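You operate a simulated robot arm through the tools that you are given. There is no shell and no other tool.

You are at the controls of a simulated robot arm. One attempt, no reset.

JOB
Set the workbench up: orange roller in the press, knob plate in, blue roller on the tester, knob to 2.
Fine: the speed knob; leave the tester off; take the lid off the grease tub and lay it on the bench.

It is judged by the outcome, as a careful person would: the job done as asked, and still so three seconds after it is handed in. It fails if anything else is knocked over, pushed out of place, dropped, spilled or broken. Lids that push on must go on centred and level and be pressed home; caps that screw on are set level and turned clockwise until they are tight.

ROBOT AND FRAMES
A 7-joint arm with a two-finger parallel gripper, fixed in place. Base frame: the origin is on the floor under the middle of its stand, x ahead of it, y to its left, z up; the work surface is at about z = 880. Lengths are in mm, angles in degrees, forces in N, time in s.
It reaches about 1479 mm from its shoulder. Its first joint turns from -166.0 to 166.0 degrees. Payload 4.4 kg.
The TCP is the grasp point between the finger pads, 23 mm short of the fingertips. In the tool frame z runs along the fingers and y along their closing line. Largest opening 94 mm; finger width 38, thickness 10; the body of the gripper, 54 by 96 mm, starts 39 mm behind the TCP.
Orientation is that of the tool frame in the base frame, as a unit quaternion [w, x, y, z]. With the fingers straight down and closing along the base's y, the tool's x points along the base's -x, its y along +y and its z along -z.

CONTROLS
- The arm moves only by the tool arm_command. Its argument "targets" is a list of rows, each an object (a shift or turn left out is 0, a gripper value left out holds the last) with "dp": the shift along the tool's x, y, z in units of 25 mm (1.0 is 25 mm), a list of three; "rotation": the turn, a rotation vector about the tool's x, y, z in units of 6 degrees (1.0 is 6 degrees), a list of three; "jaw": the finger opening in mm, from 0 to 94. In form: [{"dp": [dx, dy, dz], "rotation": [ax, ay, az], "jaw": jaw}, ...]. A call has 1 to 20 rows; each row shifts and turns the commanded pose from where the row before left it, along the tool's axes as they then stand. A call with a number of a shift or a turn outside -1 to 1 is refused whole. A row lasts 0.2 s, in which the tool goes at most 50 mm and 8.6 degrees; a call with a longer step from one row to the next is refused whole, and so is a gripper value outside its range. Where a pose cannot be reached the arm comes as near as it can. A force on the tool above 70 N (or 10 N above the force at the start of the call, whichever is more), or a blocked arm, ends the call early, and 0.2 s more pass. The fingers move at their own pace (about 72 mm/s each) and stop on an object; they squeeze with about 36 N. The grip force told is the motor's: it shows also when the fingers shut on nothing. Time passes only in rows, and 0.2 s behind the last, so rows that do not move let the fingers close. The reply holds the time, the measured pose of the TCP, the force on the tool along the base axes, the opening and the grip force, in the units named above and with some noise, with the torque about the TCP (base axes, N m) and any sound that the robot's microphone picked up.
- Cameras (640 x 400 px; columns grow to the right, rows downward): "scene" is fixed at [50.2, 651.6, 1467.7]; the picture's right is [-0.44, -0.90, 0.00], its down [-0.35, 0.17, -0.92] and it looks along [0.82, -0.41, -0.39] (base axes); focal length 323 px, centre (320, 200). "wrist" rides on the gripper at [86, 16, -75] in the tool frame; the picture's right is [-0.18, 0.98, 0.00], its down [-0.58, -0.11, -0.81] and it looks along [-0.79, -0.15, 0.59] (tool axes); focal length 243 px, centre (320, 200). There is no depth. A picture from a camera that has moved, and an enlarged one, comes with that camera's place and axes in the base frame and with its lens. The place of the scene camera against the robot may be out by one fixed shift of up to 12 mm in any direction.
- grab_frame(camera): a new picture of that camera. It takes no simulated time.
- close_up(camera, box): a new picture of the part [left, top, right, bottom] of that camera's present view, enlarged. It takes no simulated time.
- job_done(): hands the job in; it is judged then, once.

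Places have to be worked out from the pictures, the camera data and where the tool is seen. Open the gripper and draw the arm clear of the work before you hand the job in, unless the task says otherwise.

The tools are called after "Request:" as a command line: name --argument value ..., lists and objects as JSON in quotes. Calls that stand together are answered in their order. arm_command: Moves the arm, as the interface text tells. Its arguments: {"type":"object","properties":{"targets":{"type":"array","items":{"type":"object","properties":{"dp":{"type":"array","items":{"type":"number"}},"rotation":{"type":"array","items":{"type":"number"}},"jaw":{"type":"number"}}}}},"required":["targets"]} The other tools are called the same way: grab_frame (camera) takes a picture; close_up (camera, box) takes an enlarged picture of a part of a camera's view; job_done () hands the job in.

At the start:

```text
time_s: 0.0
ee_pos: [632.8, 103.8, 1293.1]
orientation: [0.0, 0.0, 1.0, 0.0]
ft_force: [-0.1, -0.7, 0.3]
ft_torque: [0.0, 0.02, -0.02]
width: 94.0
grip_force: 0.0
```

scene: 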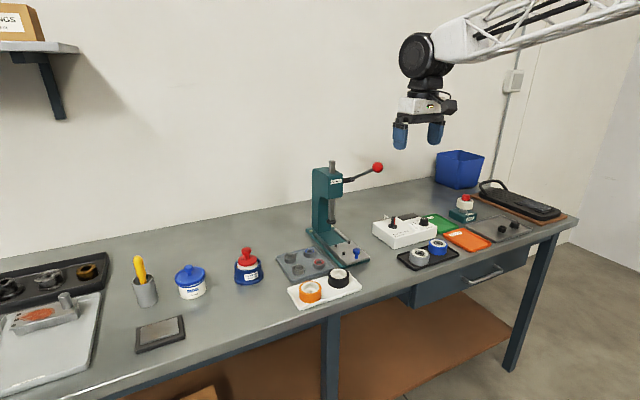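
wrist: 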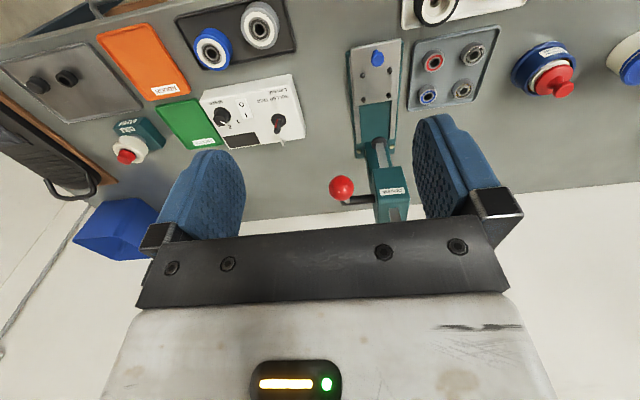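

I'll start by looking closely at the bench from both cameras, to identify the press, the tester, the rollers, the knob plate and the grease tub.

Request:
close_up --camera "scene" --box '[270, 150, 430, 310]'

Request:
close_up --camera "scene" --box '[360, 170, 580, 290]'

Request:
close_up --camera "scene" --box '[120, 230, 280, 360]'

Request:
close_up --camera "scene" --box '[0, 240, 130, 400]'

Request:
close_up --camera "wrist" --box '[180, 0, 340, 160]'

Request:
close_up --camera "wrist" --box '[330, 0, 640, 200]'

Request:
close_up --camera "wrist" --box '[0, 0, 200, 200]'

```text
2.50 times, centred on (350, 230) of scene
camera zoom: at [50.2, 651.6, 1467.7], right [-0.44, -0.9, 0.0], down [-0.35, 0.17, -0.92], along [0.82, -0.41, -0.39], focal length 808 px, centre (245, 125)
```

zoom: 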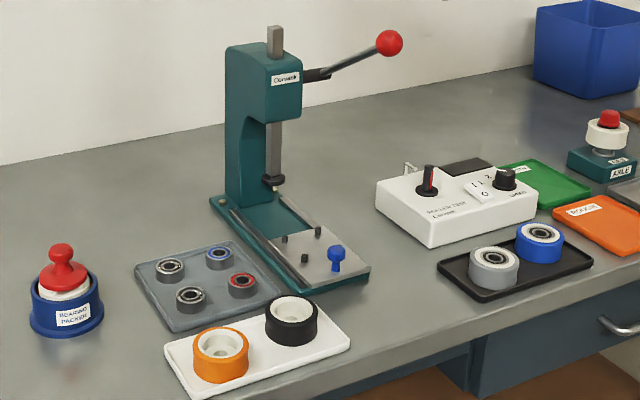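

```text
2.91 times, centred on (470, 230) of scene
camera zoom: at [50.2, 651.6, 1467.7], right [-0.44, -0.9, 0.0], down [-0.35, 0.17, -0.92], along [0.82, -0.41, -0.39], focal length 940 px, centre (-116, 113)
```

zoom: 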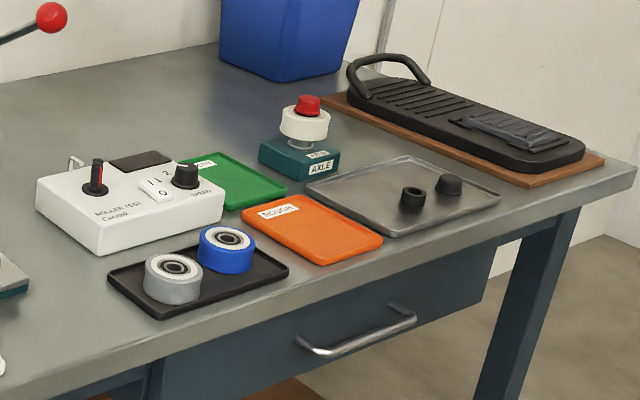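

```text
3.08 times, centred on (200, 295) of scene
camera zoom: at [50.2, 651.6, 1467.7], right [-0.44, -0.9, 0.0], down [-0.35, 0.17, -0.92], along [0.82, -0.41, -0.39], focal length 994 px, centre (689, -92)
```

zoom: 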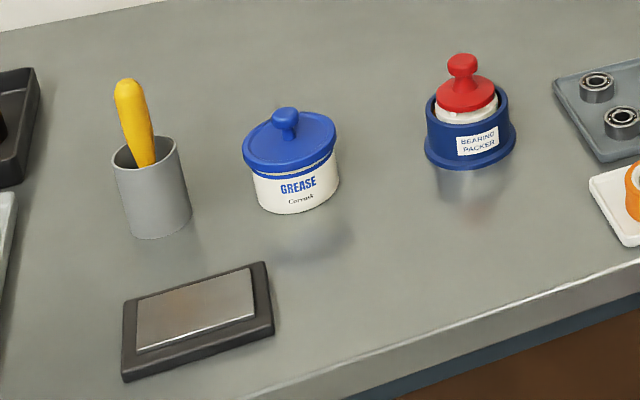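

```text
2.50 times, centred on (65, 320) of scene
camera zoom: at [50.2, 651.6, 1467.7], right [-0.44, -0.9, 0.0], down [-0.35, 0.17, -0.92], along [0.82, -0.41, -0.39], focal length 808 px, centre (958, -100)
```

zoom: 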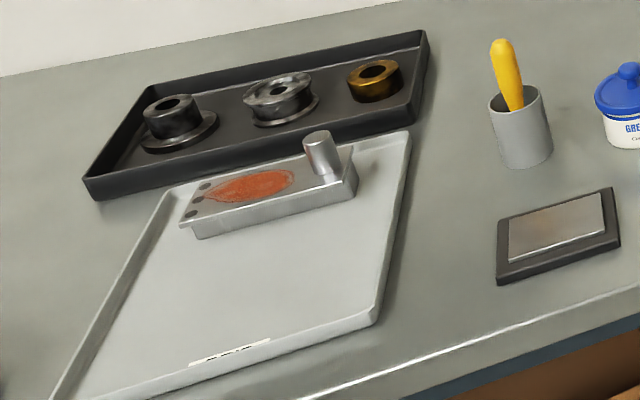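

```text
2.50 times, centred on (260, 80) of wrist
camera zoom: at [547.0, 119.0, 1366.6], right [0.18, 0.98, 0.0], down [0.58, -0.11, 0.81], along [0.79, -0.15, -0.59], focal length 606 px, centre (470, 500)
```

zoom: 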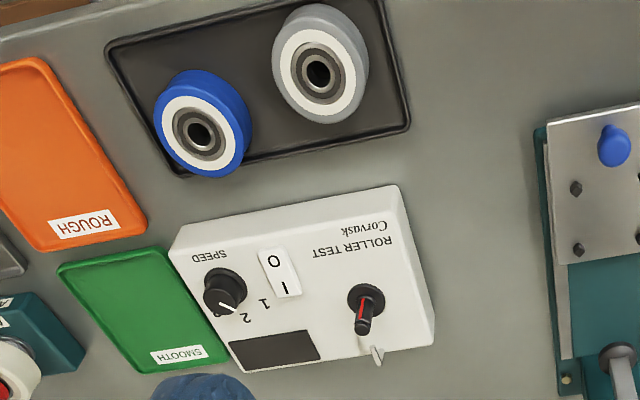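

```text
2.00 times, centred on (485, 100) of wrist
camera zoom: at [547.0, 119.0, 1366.6], right [0.18, 0.98, 0.0], down [0.58, -0.11, 0.81], along [0.79, -0.15, -0.59], focal length 485 px, centre (-10, 400)
```

zoom: 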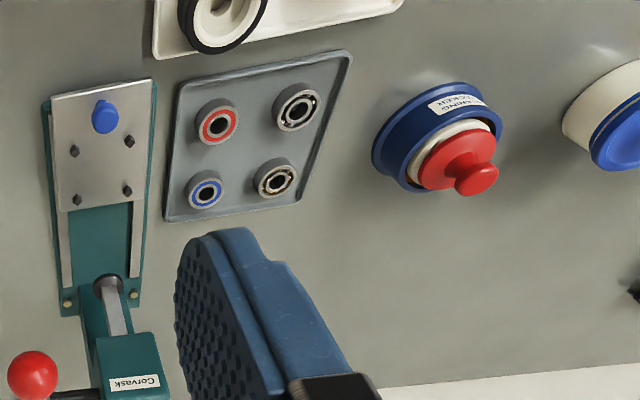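

```text
2.00 times, centred on (100, 100) of wrist
camera zoom: at [547.0, 119.0, 1366.6], right [0.18, 0.98, 0.0], down [0.58, -0.11, 0.81], along [0.79, -0.15, -0.59], focal length 485 px, centre (760, 400)
```

zoom: 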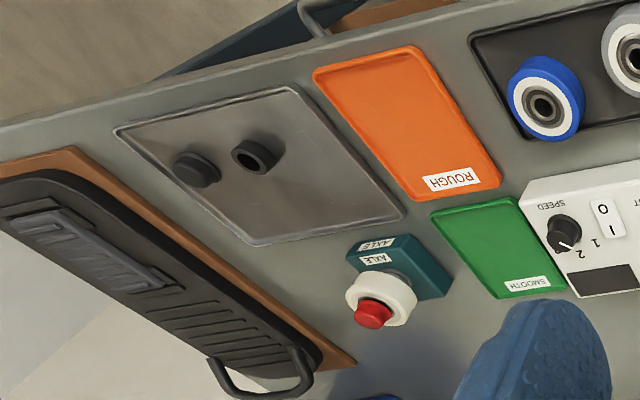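

The bench has an arbor press with a blue-knobbed sliding plate (now pulled out), the "ROLLER TEST" unit with spindle, rocker switch and speed knob, and the grease tub with its blue lid. I'll bring the wrist camera lower over the tester for a better view; that path is free air.

Request:
arm_command --targets '[{"dp": [-0.2, -0.9, 0.64]}, {"dp": [-0.2, -0.9, 0.64]}, {"dp": [-0.2, -0.9, 0.64]}, {"dp": [-0.2, -0.9, 0.64]}, {"dp": [-0.2, -0.9, 0.64]}, {"dp": [-0.2, -0.9, 0.64]}, {"dp": [-0.2, -0.9, 0.64]}, {"dp": [-0.2, -0.9, 0.64]}, {"dp": [0, 0, 0]}]'

```text
time_s: 2.0
ee_pos: [673.0, -76.6, 1163.8]
orientation: [0.0, 0.0, 1.0, 0.0]
ft_force: [0.1, 0.1, 0.6]
ft_torque: [-0.01, 0.01, 0.01]
width: 94.0
grip_force: 0.1
```

The arm is at (673, -77, 1164) as commanded. I'll take pictures of the tester now.

Request:
grab_frame --camera "wrist"

Request:
close_up --camera "wrist" --box '[180, 20, 400, 160]'

Request:
close_up --camera "scene" --box '[365, 200, 465, 275]'

```text
taken
camera wrist: at [586.8, -61.5, 1238.4], right [0.18, 0.98, 0.0], down [0.58, -0.11, 0.81], along [0.79, -0.15, -0.59], focal length 243 px, centre (320, 200)
```

wrist: 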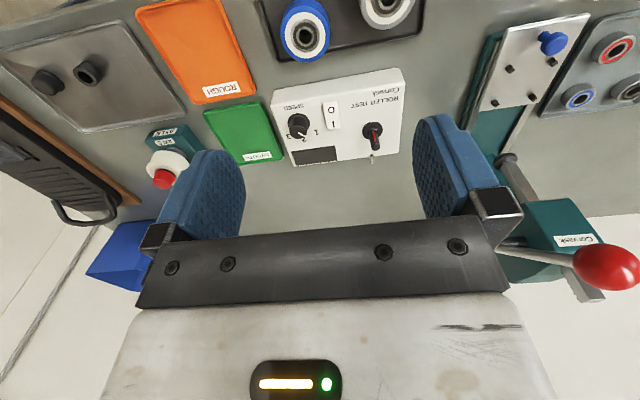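

```text
2.86 times, centred on (290, 90) of wrist
camera zoom: at [586.8, -61.5, 1238.4], right [0.18, 0.98, 0.0], down [0.58, -0.11, 0.81], along [0.79, -0.15, -0.59], focal length 693 px, centre (406, 514)
```

zoom: 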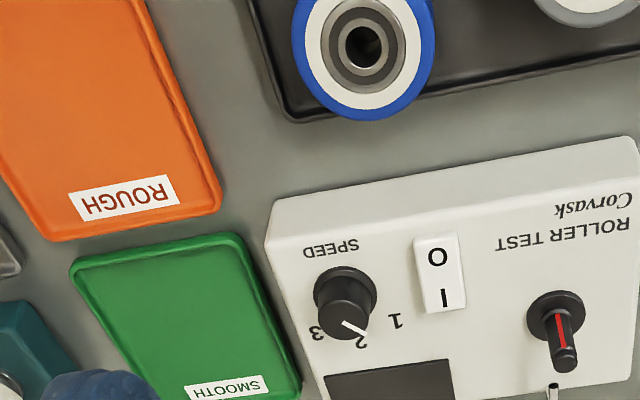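

```text
5.33 times, centred on (415, 238) of scene
camera zoom: at [50.2, 651.6, 1467.7], right [-0.44, -0.9, 0.0], down [-0.35, 0.17, -0.92], along [0.82, -0.41, -0.39], focal length 1724 px, centre (-187, 0)
```

zoom: 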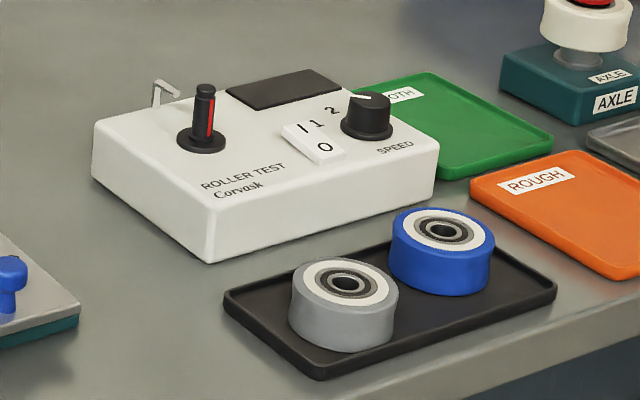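

The speed scale reads 1-2-3 and the pointer sits near 2, but the view is oblique. I'll move over the tester so it appears at the top of the wrist image, where the camera looks almost straight down.

Request:
arm_command --targets '[{"dp": [-0.78, -0.28, 0.2]}, {"dp": [-0.78, -0.28, 0.2]}, {"dp": [-0.78, -0.28, 0.2]}, {"dp": [-0.78, -0.28, 0.2]}, {"dp": [-0.78, -0.28, 0.2]}, {"dp": [-0.78, -0.28, 0.2]}, {"dp": [0, 0, 0]}]'

Request:
grab_frame --camera "wrist"

Request:
close_up --camera "wrist" --box '[220, 0, 460, 150]'

Request:
grab_frame --camera "scene"

```text
time_s: 3.6
ee_pos: [789.9, -119.6, 1136.3]
orientation: [0.0, 0.0, 1.0, 0.0]
ft_force: [0.7, -0.4, -0.3]
ft_torque: [0.03, -0.02, 0.02]
width: 93.9
grip_force: 0.1
```

```text
taken
camera wrist: at [702.6, -103.3, 1210.1], right [0.18, 0.98, 0.0], down [0.58, -0.11, 0.81], along [0.79, -0.15, -0.59], focal length 243 px, centre (320, 200)
```

wrist: 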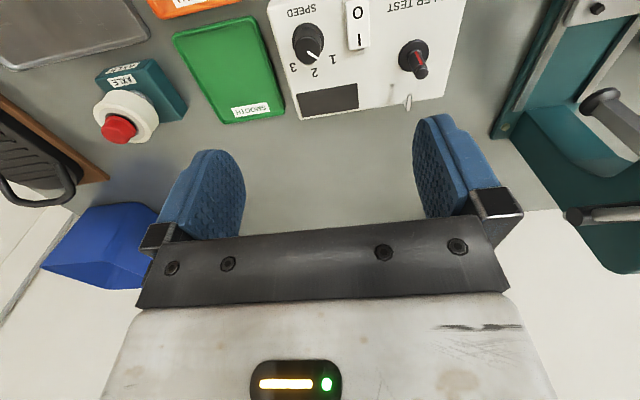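

```text
2.67 times, centred on (340, 75) of wrist
camera zoom: at [702.6, -103.3, 1210.1], right [0.18, 0.98, 0.0], down [0.58, -0.11, 0.81], along [0.79, -0.15, -0.59], focal length 647 px, centre (267, 533)
```

zoom: 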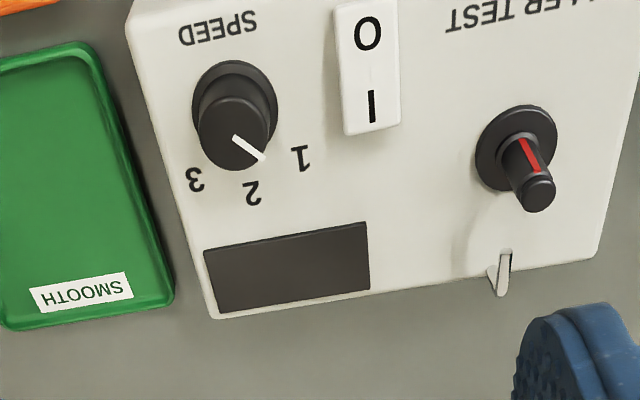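

```text
taken
```

scene: 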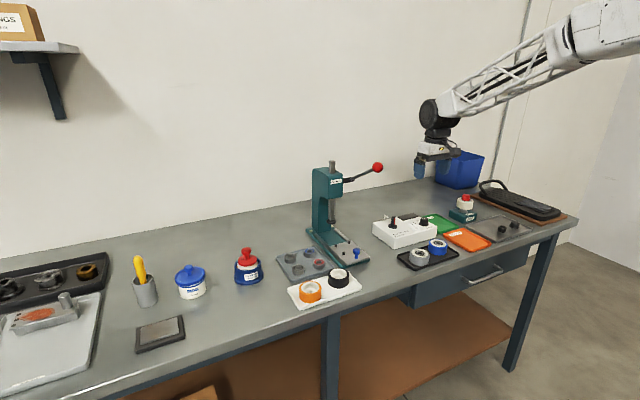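

The view gives knob centre ≈ (803, -134), panel z ≈ 924, with the pointer at "1" (about +45° from base +x); "2" is along base +x, so it needs about 45° clockwise. The press lever ball is at about (779, 101, 1178), so I'll back off in x first and then go across to look at the press plate and orange roller.

Request:
arm_command --targets '[{"dp": [0.95, 0, 0]}, {"dp": [0.95, 0, 0]}, {"dp": [0.95, 0, 0]}, {"dp": [0.95, 0, 0]}, {"dp": [0.95, 0, 0]}, {"dp": [0.2, 0.98, 0]}, {"dp": [0.2, 0.98, 0]}, {"dp": [0.2, 0.98, 0]}, {"dp": [0.2, 0.98, 0]}, {"dp": [0.2, 0.98, 0]}, {"dp": [0.05, 0.98, 0]}, {"dp": [0, 0.98, 0]}, {"dp": [0, 0.98, 0]}, {"dp": [0, 0.98, 0]}, {"dp": [0, 0.98, 0]}, {"dp": [0, 0.98, 0]}, {"dp": [0, 0.98, 0]}, {"dp": [0, 0.98, 0]}, {"dp": [0, 0.98, 0]}, {"dp": [0, 0, 0]}]'

Request:
grab_frame --camera "wrist"

Request:
close_up --camera "wrist" --box '[160, 0, 400, 150]'

```text
time_s: 7.8
ee_pos: [645.8, 224.7, 1135.1]
orientation: [0.0, 0.0, 1.0, 0.001]
ft_force: [-0.1, -0.5, -0.6]
ft_torque: [0.03, 0.0, 0.02]
width: 93.8
grip_force: 0.0
```

```text
taken
camera wrist: at [560.5, 240.2, 1208.8], right [0.18, 0.98, 0.0], down [0.58, -0.11, 0.81], along [0.79, -0.15, -0.59], focal length 243 px, centre (320, 200)
```

wrist: 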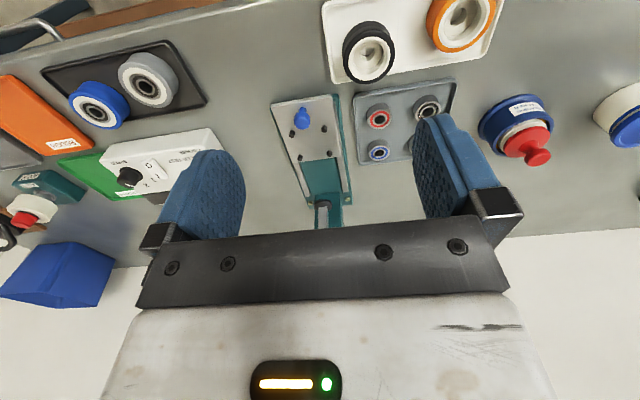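

```text
2.67 times, centred on (280, 75) of wrist
camera zoom: at [560.5, 240.2, 1208.8], right [0.18, 0.98, 0.0], down [0.58, -0.11, 0.81], along [0.79, -0.15, -0.59], focal length 647 px, centre (427, 533)
```

zoom: 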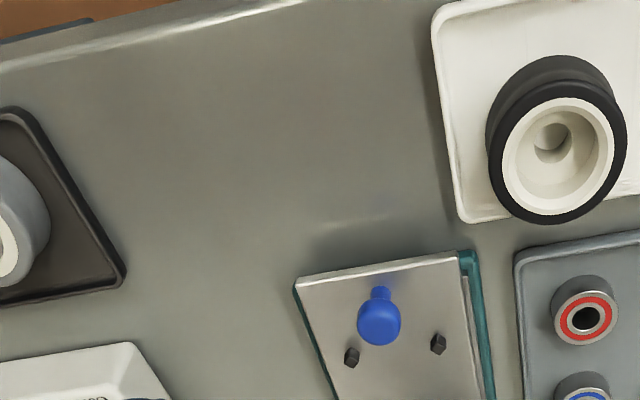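

I can see the plate and rollers; I'll enlarge the plate and the two rollers on the white tray separately to measure them.

Request:
close_up --camera "wrist" --box '[250, 80, 378, 240]'

Request:
close_up --camera "wrist" --box '[310, 0, 520, 130]'

Request:
close_up --camera "scene" --box '[280, 150, 400, 310]'

```text
2.50 times, centred on (314, 160) of wrist
camera zoom: at [560.5, 240.2, 1208.8], right [0.18, 0.98, 0.0], down [0.58, -0.11, 0.81], along [0.79, -0.15, -0.59], focal length 606 px, centre (335, 300)
```

zoom: 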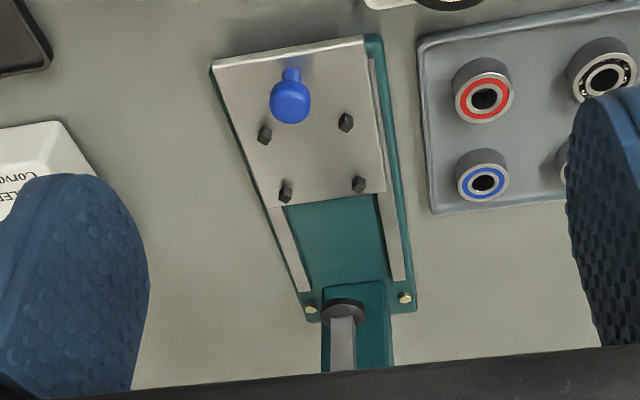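

```text
3.05 times, centred on (415, 65) of wrist
camera zoom: at [560.5, 240.2, 1208.8], right [0.18, 0.98, 0.0], down [0.58, -0.11, 0.81], along [0.79, -0.15, -0.59], focal length 739 px, centre (30, 611)
```

zoom: 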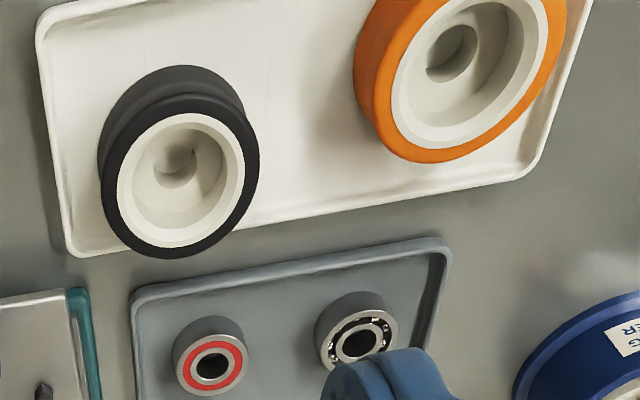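

```text
2.50 times, centred on (340, 230) of scene
camera zoom: at [50.2, 651.6, 1467.7], right [-0.44, -0.9, 0.0], down [-0.35, 0.17, -0.92], along [0.82, -0.41, -0.39], focal length 808 px, centre (270, 125)
```

zoom: 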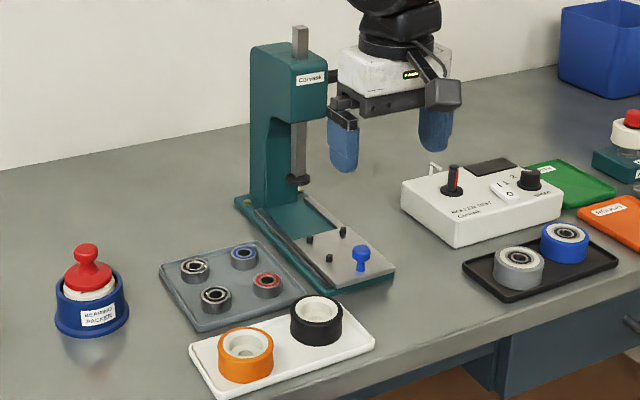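

From triangulation: plate top z≈905 with pegs on a 50 mm square centred near (810, 180), knob at (752, 180, 931), ram at x≈903, orange roller at about (677, 366). The grease tub is near (850, 645), so I'll go there next for a good look at its lid.

Request:
arm_command --targets '[{"dp": [-0.24, 0.94, -0.04]}, {"dp": [-0.24, 0.94, -0.04]}, {"dp": [-0.24, 0.94, -0.04]}, {"dp": [-0.24, 0.94, -0.04]}, {"dp": [-0.24, 0.94, -0.04]}, {"dp": [-0.24, 0.94, -0.04]}, {"dp": [-0.24, 0.94, -0.04]}, {"dp": [-0.24, 0.94, -0.04]}, {"dp": [-0.24, 0.94, -0.04]}, {"dp": [-0.24, 0.94, -0.04]}, {"dp": [-0.24, 0.94, -0.04]}, {"dp": [-0.24, 0.94, -0.04]}, {"dp": [-0.24, 0.94, -0.04]}, {"dp": [-0.24, 0.94, -0.04]}, {"dp": [-0.24, 0.94, -0.04]}, {"dp": [-0.24, 0.94, -0.04]}, {"dp": [0, 0, 0]}]'

Request:
grab_frame --camera "wrist"

Request:
grab_frame --camera "scene"

Request:
close_up --camera "wrist" --box '[300, 40, 460, 180]'

```text
time_s: 11.4
ee_pos: [740.8, 599.2, 1150.1]
orientation: [0.0, 0.0, 1.0, 0.0]
ft_force: [-0.7, 1.0, 0.1]
ft_torque: [0.01, -0.01, 0.02]
width: 93.9
grip_force: 0.2
```

```text
taken
camera wrist: at [655.2, 615.0, 1224.1], right [0.18, 0.98, 0.0], down [0.58, -0.11, 0.81], along [0.79, -0.15, -0.59], focal length 243 px, centre (320, 200)
```

wrist: 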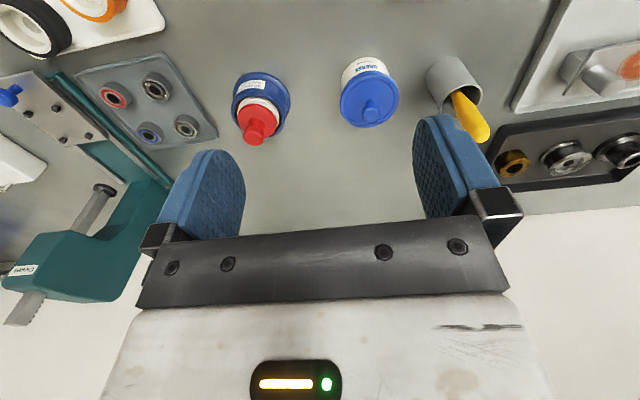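

```text
taken
```

scene: 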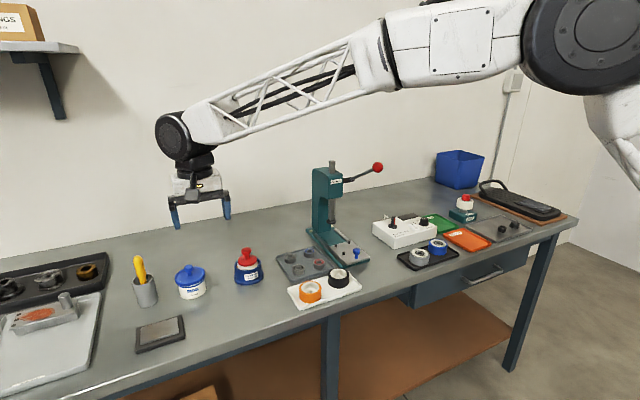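

```text
2.86 times, centred on (380, 110) of wrist
camera zoom: at [655.2, 615.0, 1224.1], right [0.18, 0.98, 0.0], down [0.58, -0.11, 0.81], along [0.79, -0.15, -0.59], focal length 693 px, centre (149, 457)
```

zoom: 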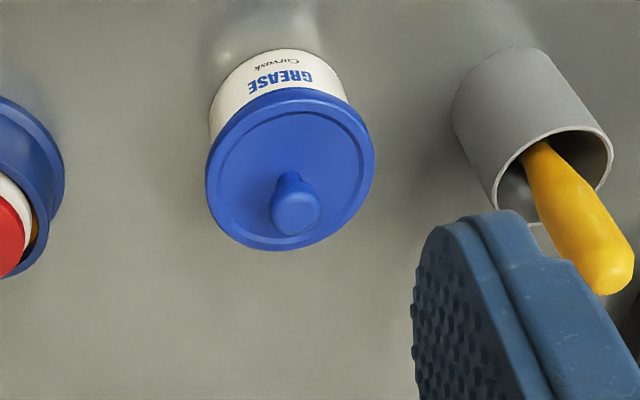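

The grease lid's knob triangulates to about (835, 644, 970), well clear of the cup (y≈750) and the packer (y≈486). I'll move over it at a safe height and narrow the fingers a bit for a second look.

Request:
arm_command --targets '[{"dp": [-0.75, 0.36, 0.7], "jaw": 60}, {"dp": [-0.75, 0.36, 0.7]}, {"dp": [-0.75, 0.36, 0.7]}, {"dp": [-0.75, 0.36, 0.7]}, {"dp": [-0.75, 0.36, 0.7]}, {"dp": [0, 0, 0]}]'

Request:
grab_frame --camera "wrist"

Request:
close_up --camera "scene" --box '[120, 190, 280, 310]'

```text
time_s: 12.8
ee_pos: [835.2, 645.4, 1061.9]
orientation: [0.0, 0.0, 1.0, 0.0]
ft_force: [0.2, -1.0, -0.8]
ft_torque: [0.02, 0.02, 0.01]
width: 60.0
grip_force: 0.0
```

```text
taken
camera wrist: at [749.4, 660.7, 1136.6], right [0.18, 0.98, 0.0], down [0.58, -0.11, 0.81], along [0.79, -0.15, -0.59], focal length 243 px, centre (320, 200)
```

wrist: 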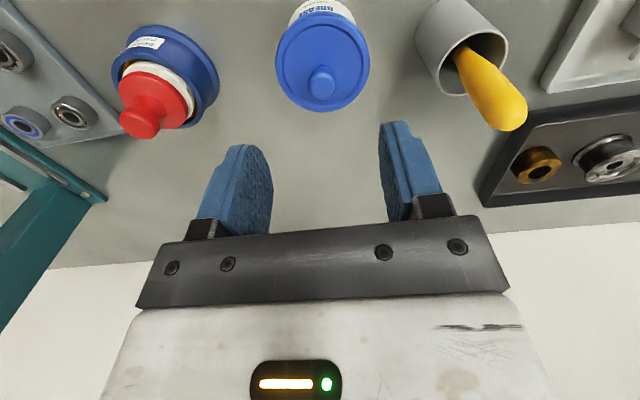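

```text
3.33 times, centred on (200, 250) of scene
camera zoom: at [50.2, 651.6, 1467.7], right [-0.44, -0.9, 0.0], down [-0.35, 0.17, -0.92], along [0.82, -0.41, -0.39], focal length 1077 px, centre (720, 33)
```

zoom: 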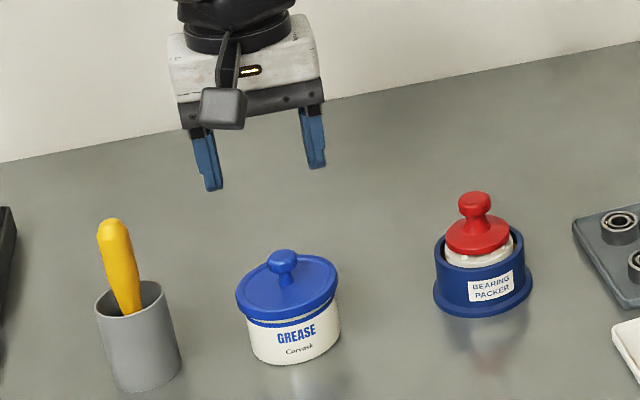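

A second fix puts the knob head at about (838, 645, 965) and the lid rim near z≈940. I'll descend until the fingertips straddle the knob, stopping at TCP z≈985 to check.

Request:
arm_command --targets '[{"dp": [-0.04, 0, 0.77], "jaw": 50}, {"dp": [-0.04, 0, 0.77]}, {"dp": [0, 0, 0.77]}, {"dp": [0, 0, 0.77]}, {"dp": [0, 0, 0]}]'

Request:
close_up --camera "scene" --box '[140, 220, 240, 310]'

Request:
grab_frame --camera "wrist"

```text
time_s: 14.0
ee_pos: [837.7, 646.8, 986.2]
orientation: [0.0, 0.0, 1.0, 0.0]
ft_force: [0.3, 0.0, 0.6]
ft_torque: [-0.03, -0.01, -0.01]
width: 50.0
grip_force: 0.1
```

```text
4.44 times, centred on (190, 265) of scene
camera zoom: at [50.2, 651.6, 1467.7], right [-0.44, -0.9, 0.0], down [-0.35, 0.17, -0.92], along [0.82, -0.41, -0.39], focal length 1436 px, centre (898, -89)
```

zoom: 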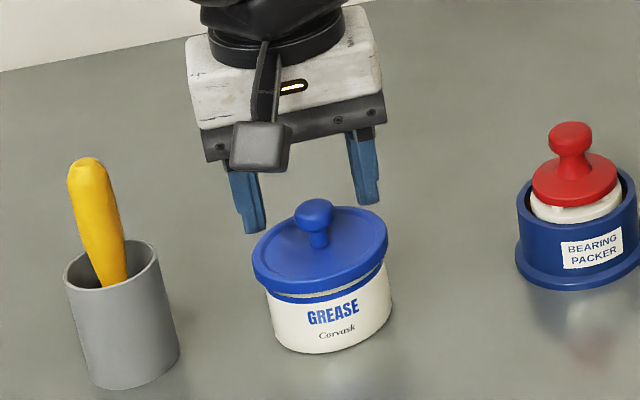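

```text
taken
camera wrist: at [751.8, 661.7, 1059.8], right [0.18, 0.98, 0.0], down [0.58, -0.11, 0.81], along [0.79, -0.15, -0.59], focal length 243 px, centre (320, 200)
```

wrist: 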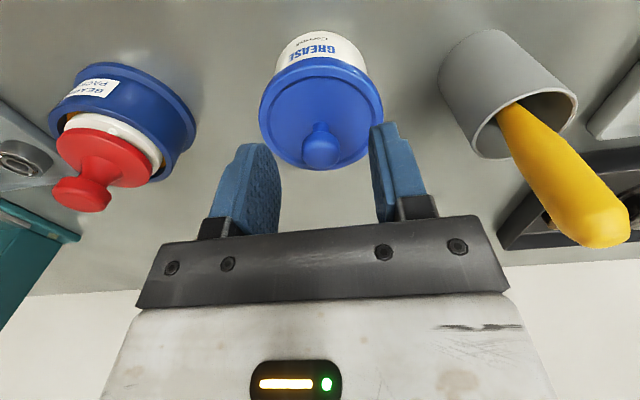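

The fingertips (z≈963) straddle the knob head in both views. I'll go 9 mm lower and 2 mm forward and then check again before closing.

Request:
arm_command --targets '[{"dp": [-0.05, -0.03, 0.18]}, {"dp": [-0.03, 0, 0.18]}, {"dp": [0, 0, 0]}]'

Request:
close_up --camera "scene" --box '[160, 230, 230, 290]'

Request:
close_up --camera "wrist" --box '[220, 60, 440, 220]'

```text
time_s: 14.8
ee_pos: [840.5, 643.7, 977.4]
orientation: [0.0, 0.0, 1.0, 0.001]
ft_force: [1.2, 0.1, -0.1]
ft_torque: [-0.02, 0.01, 0.02]
width: 49.8
grip_force: 0.0
```

```text
6.67 times, centred on (195, 260) of scene
camera zoom: at [50.2, 651.6, 1467.7], right [-0.44, -0.9, 0.0], down [-0.35, 0.17, -0.92], along [0.82, -0.41, -0.39], focal length 2155 px, centre (1153, -200)
```

zoom: 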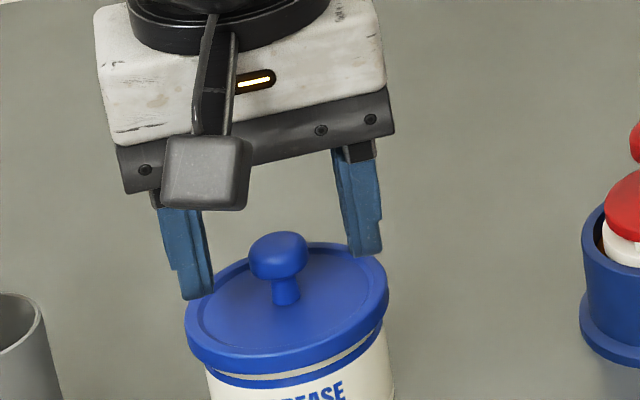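

```text
2.50 times, centred on (330, 140) of wrist
camera zoom: at [753.4, 660.2, 1051.0], right [0.18, 0.98, 0.0], down [0.58, -0.11, 0.81], along [0.79, -0.15, -0.59], focal length 606 px, centre (295, 350)
```

zoom: 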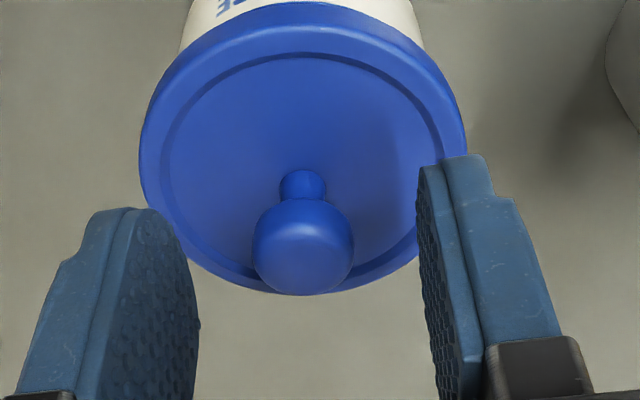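

The fingertips are level with the knob's neck and centred on it. I'll lower 4 mm more so the pads hold the head and neck, then close.

Request:
arm_command --targets '[{"dp": [0, 0, 0.16]}, {"jaw": 10}, {}, {}, {}]'

Request:
close_up --camera "scene" --box '[160, 230, 230, 290]'

Request:
close_up --camera "wrist" --box '[220, 60, 440, 220]'

```text
time_s: 16.0
ee_pos: [839.4, 644.4, 972.2]
orientation: [0.0, 0.001, 1.0, 0.0]
ft_force: [0.0, 0.5, 0.0]
ft_torque: [0.04, 0.01, -0.02]
width: 18.2
grip_force: 36.1
heard: snap
```

```text
6.67 times, centred on (195, 260) of scene
camera zoom: at [50.2, 651.6, 1467.7], right [-0.44, -0.9, 0.0], down [-0.35, 0.17, -0.92], along [0.82, -0.41, -0.39], focal length 2155 px, centre (1153, -200)
```

zoom: 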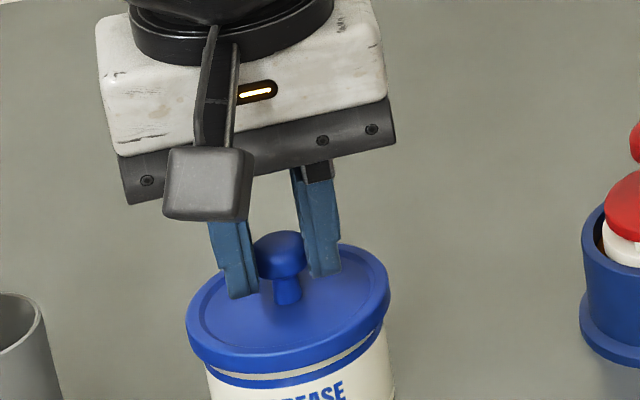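

```text
2.50 times, centred on (330, 140) of wrist
camera zoom: at [752.9, 660.4, 1046.8], right [0.18, 0.98, 0.0], down [0.58, -0.11, 0.81], along [0.79, -0.15, -0.59], focal length 606 px, centre (295, 350)
```

zoom: 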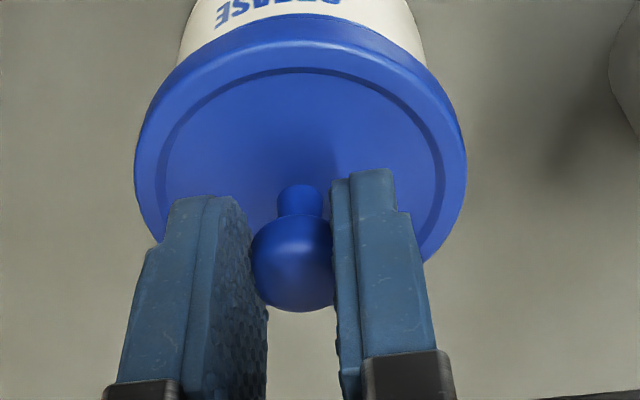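

The grip holds the knob at 18 mm (a "snap" was heard, perhaps from the lid's seat). I'll lift gently and watch the force and whether the tub stays.

Request:
arm_command --targets '[{"dp": [0, 0, -0.1]}, {"dp": [0, 0, -0.1]}, {"dp": [0, 0, -0.1]}, {}]'

Request:
close_up --camera "scene" --box '[140, 220, 240, 310]'

```text
time_s: 17.0
ee_pos: [838.8, 644.5, 980.7]
orientation: [0.0, 0.0, 1.0, 0.0]
ft_force: [-0.1, -0.9, -0.8]
ft_torque: [-0.03, -0.01, -0.03]
width: 18.1
grip_force: 35.7
```

```text
4.44 times, centred on (190, 265) of scene
camera zoom: at [50.2, 651.6, 1467.7], right [-0.44, -0.9, 0.0], down [-0.35, 0.17, -0.92], along [0.82, -0.41, -0.39], focal length 1436 px, centre (898, -89)
```

zoom: 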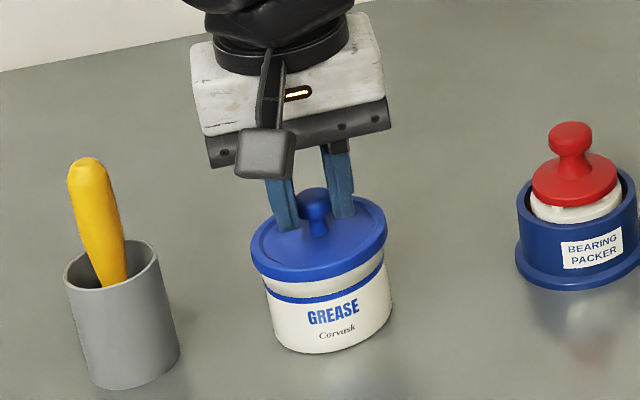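

The lid lifts freely and the tub stays put. I'll raise it 60 mm and carry it to the empty bench area around (730, 590).

Request:
arm_command --targets '[{"dp": [0, 0, -0.6]}, {"dp": [0, 0, -0.6]}, {"dp": [0, 0, -0.6]}, {"dp": [0, 0, -0.6]}, {"dp": [0.6, -0.3, 0]}, {"dp": [0.6, -0.3, 0]}, {"dp": [0.6, -0.3, 0]}, {"dp": [0.6, -0.3, 0]}, {"dp": [0.6, -0.3, 0]}, {"dp": [0.6, -0.3, 0]}, {"dp": [0.6, -0.3, 0]}, {"dp": [0, 0, 0]}]'

Request:
grab_frame --camera "wrist"

Request:
grab_frame --camera "scene"

```text
time_s: 19.6
ee_pos: [733.8, 592.7, 1040.9]
orientation: [0.0, -0.001, 1.0, 0.001]
ft_force: [0.2, -0.3, -0.7]
ft_torque: [0.0, -0.01, 0.0]
width: 17.8
grip_force: 35.8
```

```text
taken
camera wrist: at [647.2, 608.1, 1115.2], right [0.18, 0.98, 0.0], down [0.58, -0.11, 0.81], along [0.79, -0.15, -0.59], focal length 243 px, centre (320, 200)
```

wrist: 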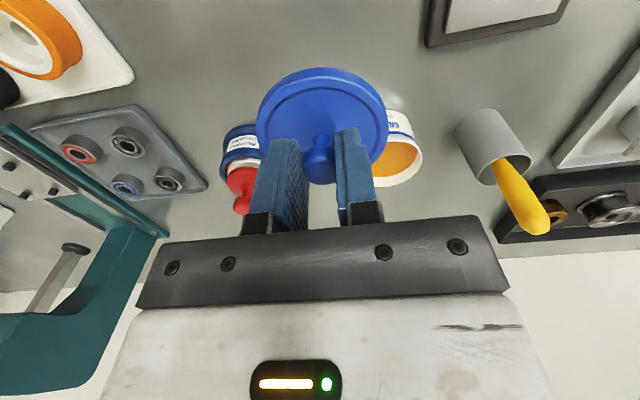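

```text
taken
```

scene: 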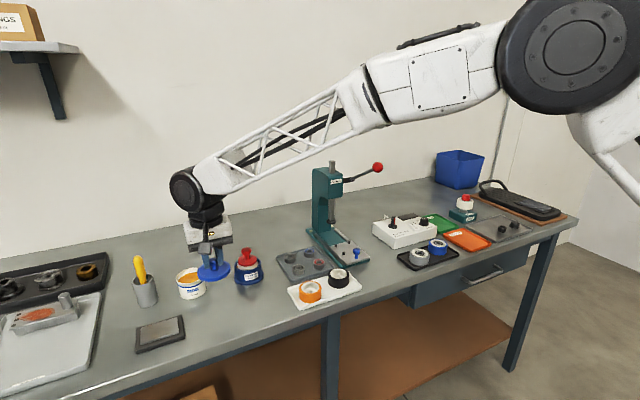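

The lid is held level and the spot below is bare bench. I'll lower to just above the expected contact height (TCP ~ 935), then creep down.

Request:
arm_command --targets '[{"dp": [0, 0, 0.85]}, {"dp": [0, 0, 0.85]}, {"dp": [0, 0, 0.85]}, {"dp": [0, 0, 0.85]}, {"dp": [0, 0, 0.6]}, {"dp": [0, 0, 0]}]'

Request:
close_up --camera "scene" --box '[160, 230, 270, 310]'

```text
time_s: 21.0
ee_pos: [733.5, 591.1, 940.6]
orientation: [0.0, 0.0, 1.0, 0.0]
ft_force: [-0.3, -0.3, -1.0]
ft_torque: [0.0, 0.02, 0.0]
width: 18.1
grip_force: 35.5
```

```text
5.00 times, centred on (215, 270) of scene
camera zoom: at [50.2, 651.6, 1467.7], right [-0.44, -0.9, 0.0], down [-0.35, 0.17, -0.92], along [0.82, -0.41, -0.39], focal length 1616 px, centre (845, -150)
```

zoom: 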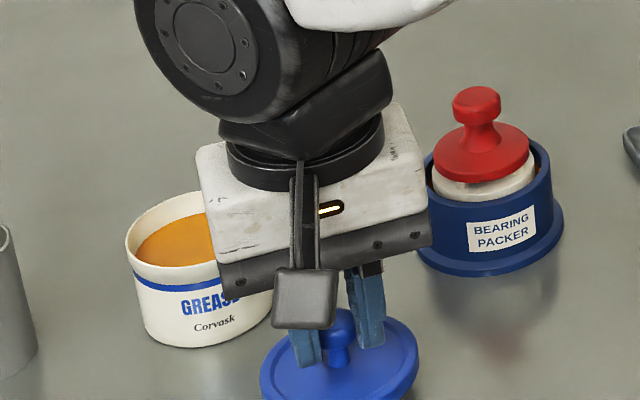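

Now near the bench; I'll lower in small steps and watch the vertical force.

Request:
arm_command --targets '[{"dp": [0, 0, 0.12]}, {"dp": [0, 0, 0.12]}, {"dp": [0, 0, 0.12]}, {"dp": [0, 0, 0.12]}, {}]'

Request:
close_up --camera "scene" --box '[170, 260, 270, 330]'

```text
time_s: 22.2
ee_pos: [734.3, 591.7, 929.1]
orientation: [0.0, -0.001, 1.0, 0.0]
ft_force: [-0.5, -0.7, -0.4]
ft_torque: [0.01, 0.02, 0.01]
width: 17.7
grip_force: 36.0
```

```text
5.71 times, centred on (220, 295) of scene
camera zoom: at [50.2, 651.6, 1467.7], right [-0.44, -0.9, 0.0], down [-0.35, 0.17, -0.92], along [0.82, -0.41, -0.39], focal length 1847 px, centre (891, -343)
```

zoom: 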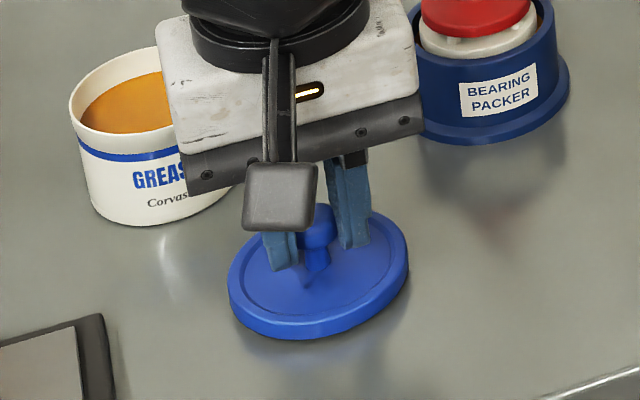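

The lid still shows a gap shadow and no contact force. Continuing down in 2 mm steps.

Request:
arm_command --targets '[{"dp": [0, 0, 0.08]}, {"dp": [0, 0, 0.08]}, {"dp": [0, 0, 0.08]}, {}]'

Request:
close_up --camera "scene" --box '[170, 260, 270, 330]'

```text
time_s: 23.2
ee_pos: [733.9, 591.8, 925.1]
orientation: [0.001, 0.0, 1.0, 0.0]
ft_force: [-3.1, -0.1, 23.4]
ft_torque: [-0.03, -0.07, 0.02]
width: 18.2
grip_force: 35.5
```

```text
5.71 times, centred on (220, 295) of scene
camera zoom: at [50.2, 651.6, 1467.7], right [-0.44, -0.9, 0.0], down [-0.35, 0.17, -0.92], along [0.82, -0.41, -0.39], focal length 1847 px, centre (891, -343)
```

zoom: 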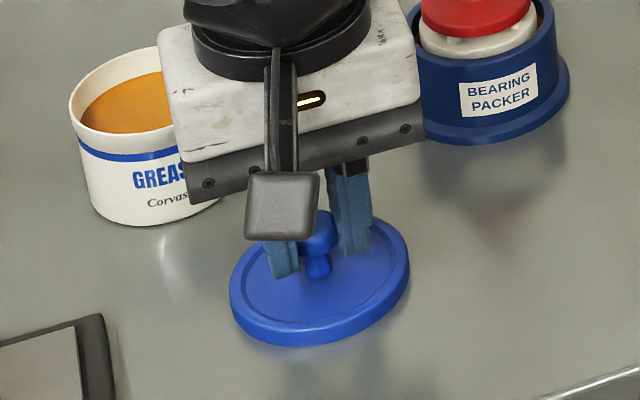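

Contact: 23 N upward, so the lid is on the bench. I'll ease off, open the fingers and rise straight up.

Request:
arm_command --targets '[{"dp": [0, 0, -0.06]}, {"jaw": 40}, {"jaw": 40}, {}, {"dp": [0, 0, -0.3]}, {"dp": [0, 0, -0.8]}, {"dp": [0, 0, -0.9]}, {"dp": [0, 0, -0.9]}, {"dp": [0, 0, -0.9]}, {"dp": [0, 0, -0.9]}, {}]'

Request:
close_up --camera "scene" --box '[150, 250, 270, 330]'

Request:
grab_frame --camera "wrist"

```text
time_s: 25.6
ee_pos: [733.0, 591.6, 1043.1]
orientation: [0.0, 0.001, 1.0, 0.0]
ft_force: [0.2, -0.1, -0.2]
ft_torque: [0.03, -0.02, 0.0]
width: 40.1
grip_force: 0.1
```

```text
5.00 times, centred on (210, 290) of scene
camera zoom: at [50.2, 651.6, 1467.7], right [-0.44, -0.9, 0.0], down [-0.35, 0.17, -0.92], along [0.82, -0.41, -0.39], focal length 1616 px, centre (870, -250)
```

zoom: 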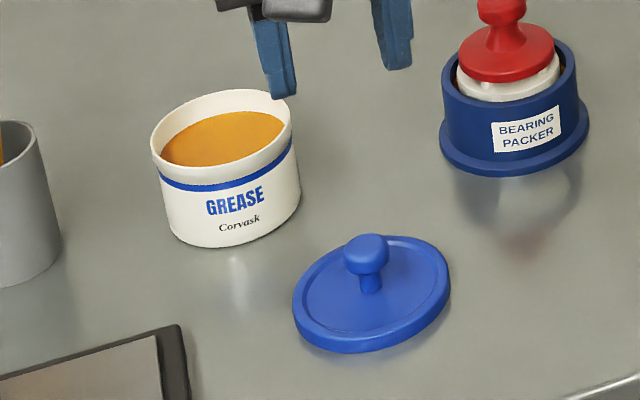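

```text
taken
camera wrist: at [647.3, 607.1, 1116.0], right [0.18, 0.98, 0.0], down [0.58, -0.11, 0.81], along [0.79, -0.15, -0.59], focal length 243 px, centre (320, 200)
```

wrist: 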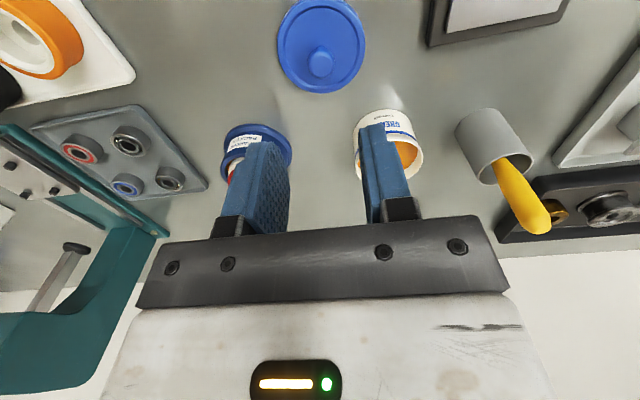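

The lid lies flat on the bench and the tub stands where it was. Next the orange roller: I'll move to view it and its tray from the robot side.

Request:
arm_command --targets '[{"dp": [0.45, -0.9, -0.15], "jaw": 70}, {"dp": [0.45, -0.9, -0.15]}, {"dp": [0.45, -0.9, -0.15]}, {"dp": [0.45, -0.9, -0.15]}, {"dp": [0.45, -0.9, -0.15]}, {"dp": [0.45, -0.9, -0.15]}, {"dp": [0.45, -0.9, -0.15]}, {"dp": [0.45, -0.9, -0.15]}, {"dp": [0.45, -0.9, -0.15]}, {"dp": [0.45, -0.9, -0.15]}, {}]'

Request:
grab_frame --camera "wrist"

Request:
close_up --camera "wrist" --box '[180, 20, 420, 170]'

Request:
close_up --camera "scene" --box '[280, 250, 370, 320]'

```text
time_s: 28.0
ee_pos: [622.3, 368.2, 1078.2]
orientation: [0.0, 0.001, 1.0, -0.001]
ft_force: [-1.5, 0.7, -0.4]
ft_torque: [0.01, 0.01, 0.02]
width: 70.0
grip_force: 0.0
```

```text
taken
camera wrist: at [536.4, 383.3, 1152.4], right [0.18, 0.98, 0.0], down [0.58, -0.11, 0.81], along [0.79, -0.15, -0.59], focal length 243 px, centre (320, 200)
```

wrist: 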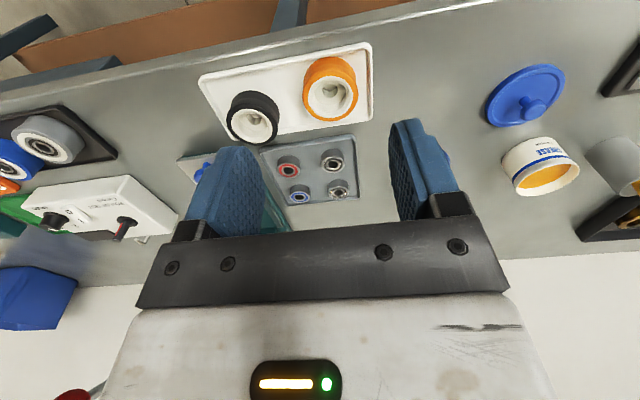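

```text
2.67 times, centred on (300, 95) of wrist
camera zoom: at [536.4, 383.3, 1152.4], right [0.18, 0.98, 0.0], down [0.58, -0.11, 0.81], along [0.79, -0.15, -0.59], focal length 647 px, centre (373, 480)
```

zoom: 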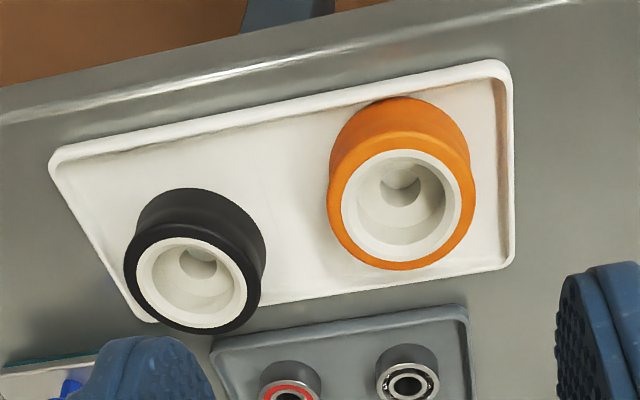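

```text
5.71 times, centred on (325, 285) of scene
camera zoom: at [50.2, 651.6, 1467.7], right [-0.44, -0.9, 0.0], down [-0.35, 0.17, -0.92], along [0.82, -0.41, -0.39], focal length 1847 px, centre (291, -286)
```

zoom: 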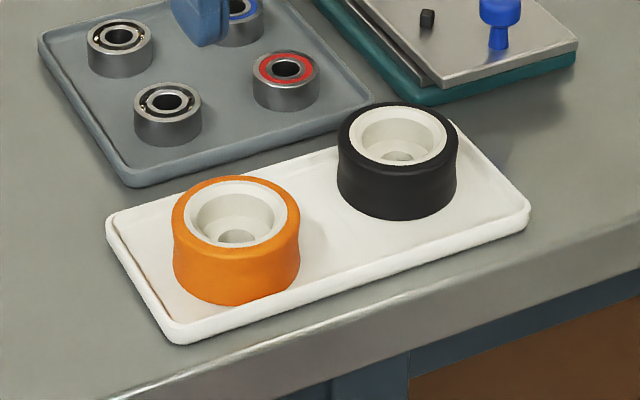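

The orange roller's top ring centres at about (676, 368, 917), height ≈32 mm, Ø≈58, and the tray rim has room for fingers on the ±y sides. I'll tilt the tool 30° (fingers pointing forward-down, pivoting about the closing line) so the wrist will stay back from the press lever, then approach above the roller.

Request:
arm_command --targets '[{"rotation": [0, -1, 0]}, {"rotation": [0, -1, 0]}, {"rotation": [0, -1, 0]}, {"rotation": [0, -1, 0]}, {"rotation": [0, -1, 0]}, {}, {"dp": [-0.08, 0, 0.9]}, {"dp": [-0.08, 0, 0.9]}, {"dp": [-0.08, 0, 0.9]}, {"dp": [-0.07, 0, 0.9]}, {}]'

Request:
grab_frame --camera "wrist"

Request:
grab_frame --camera "scene"

```text
time_s: 30.4
ee_pos: [672.6, 366.6, 1006.7]
orientation: [0.258, 0.0, 0.966, 0.001]
ft_force: [-0.3, -0.8, -0.5]
ft_torque: [-0.02, 0.0, 0.02]
width: 70.1
grip_force: 0.0
```

```text
taken
camera wrist: at [560.6, 383.1, 1026.8], right [0.16, 0.98, 0.09], down [0.1, -0.11, 0.99], along [0.98, -0.15, -0.12], focal length 243 px, centre (320, 200)
```

wrist: 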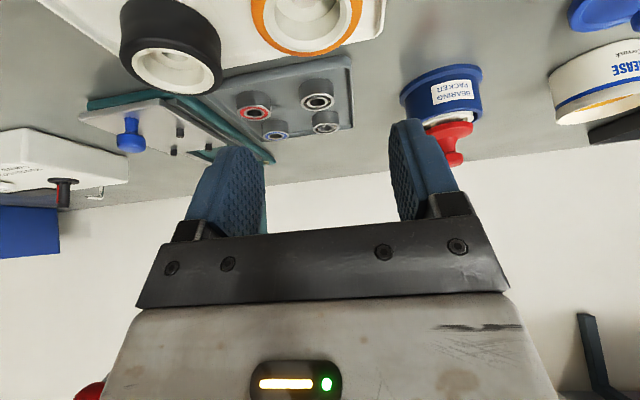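

```text
taken
```

scene: 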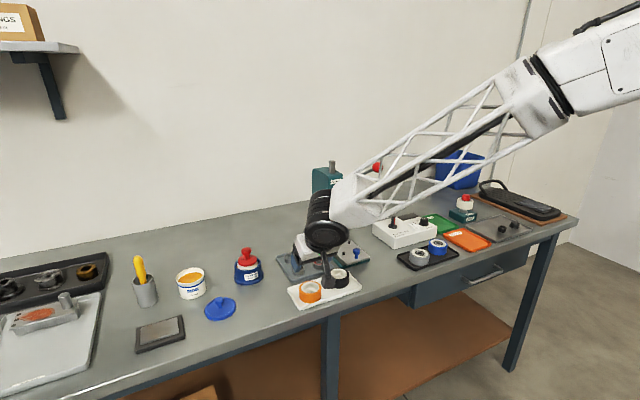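

The tilt is right and the arm is well clear. I'll lower vertically to z≈960 above the orange roller and check alignment between the fingers.

Request:
arm_command --targets '[{"dp": [0.4, 0.02, 0.81]}, {"dp": [0.4, 0.02, 0.81]}, {}, {}]'

Request:
grab_frame --camera "wrist"

Request:
close_up --camera "scene" --box '[270, 230, 370, 320]'

```text
time_s: 31.4
ee_pos: [676.1, 368.7, 960.7]
orientation: [0.258, 0.0, 0.966, 0.001]
ft_force: [-0.3, -0.5, -0.1]
ft_torque: [0.03, -0.01, -0.02]
width: 70.1
grip_force: 0.1
```

```text
taken
camera wrist: at [564.7, 383.8, 980.9], right [0.16, 0.98, 0.09], down [0.1, -0.11, 0.99], along [0.98, -0.15, -0.12], focal length 243 px, centre (320, 200)
```

wrist: 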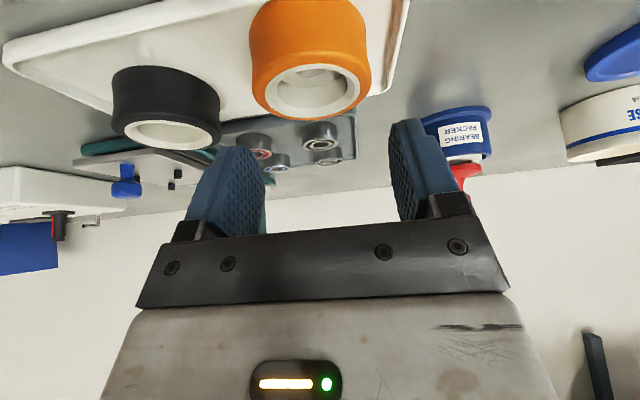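

```text
4.44 times, centred on (320, 275) of scene
camera zoom: at [50.2, 651.6, 1467.7], right [-0.44, -0.9, 0.0], down [-0.35, 0.17, -0.92], along [0.82, -0.41, -0.39], focal length 1436 px, centre (320, -133)
```

zoom: 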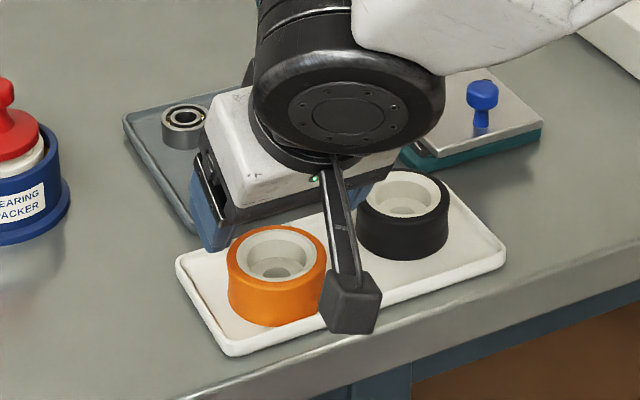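

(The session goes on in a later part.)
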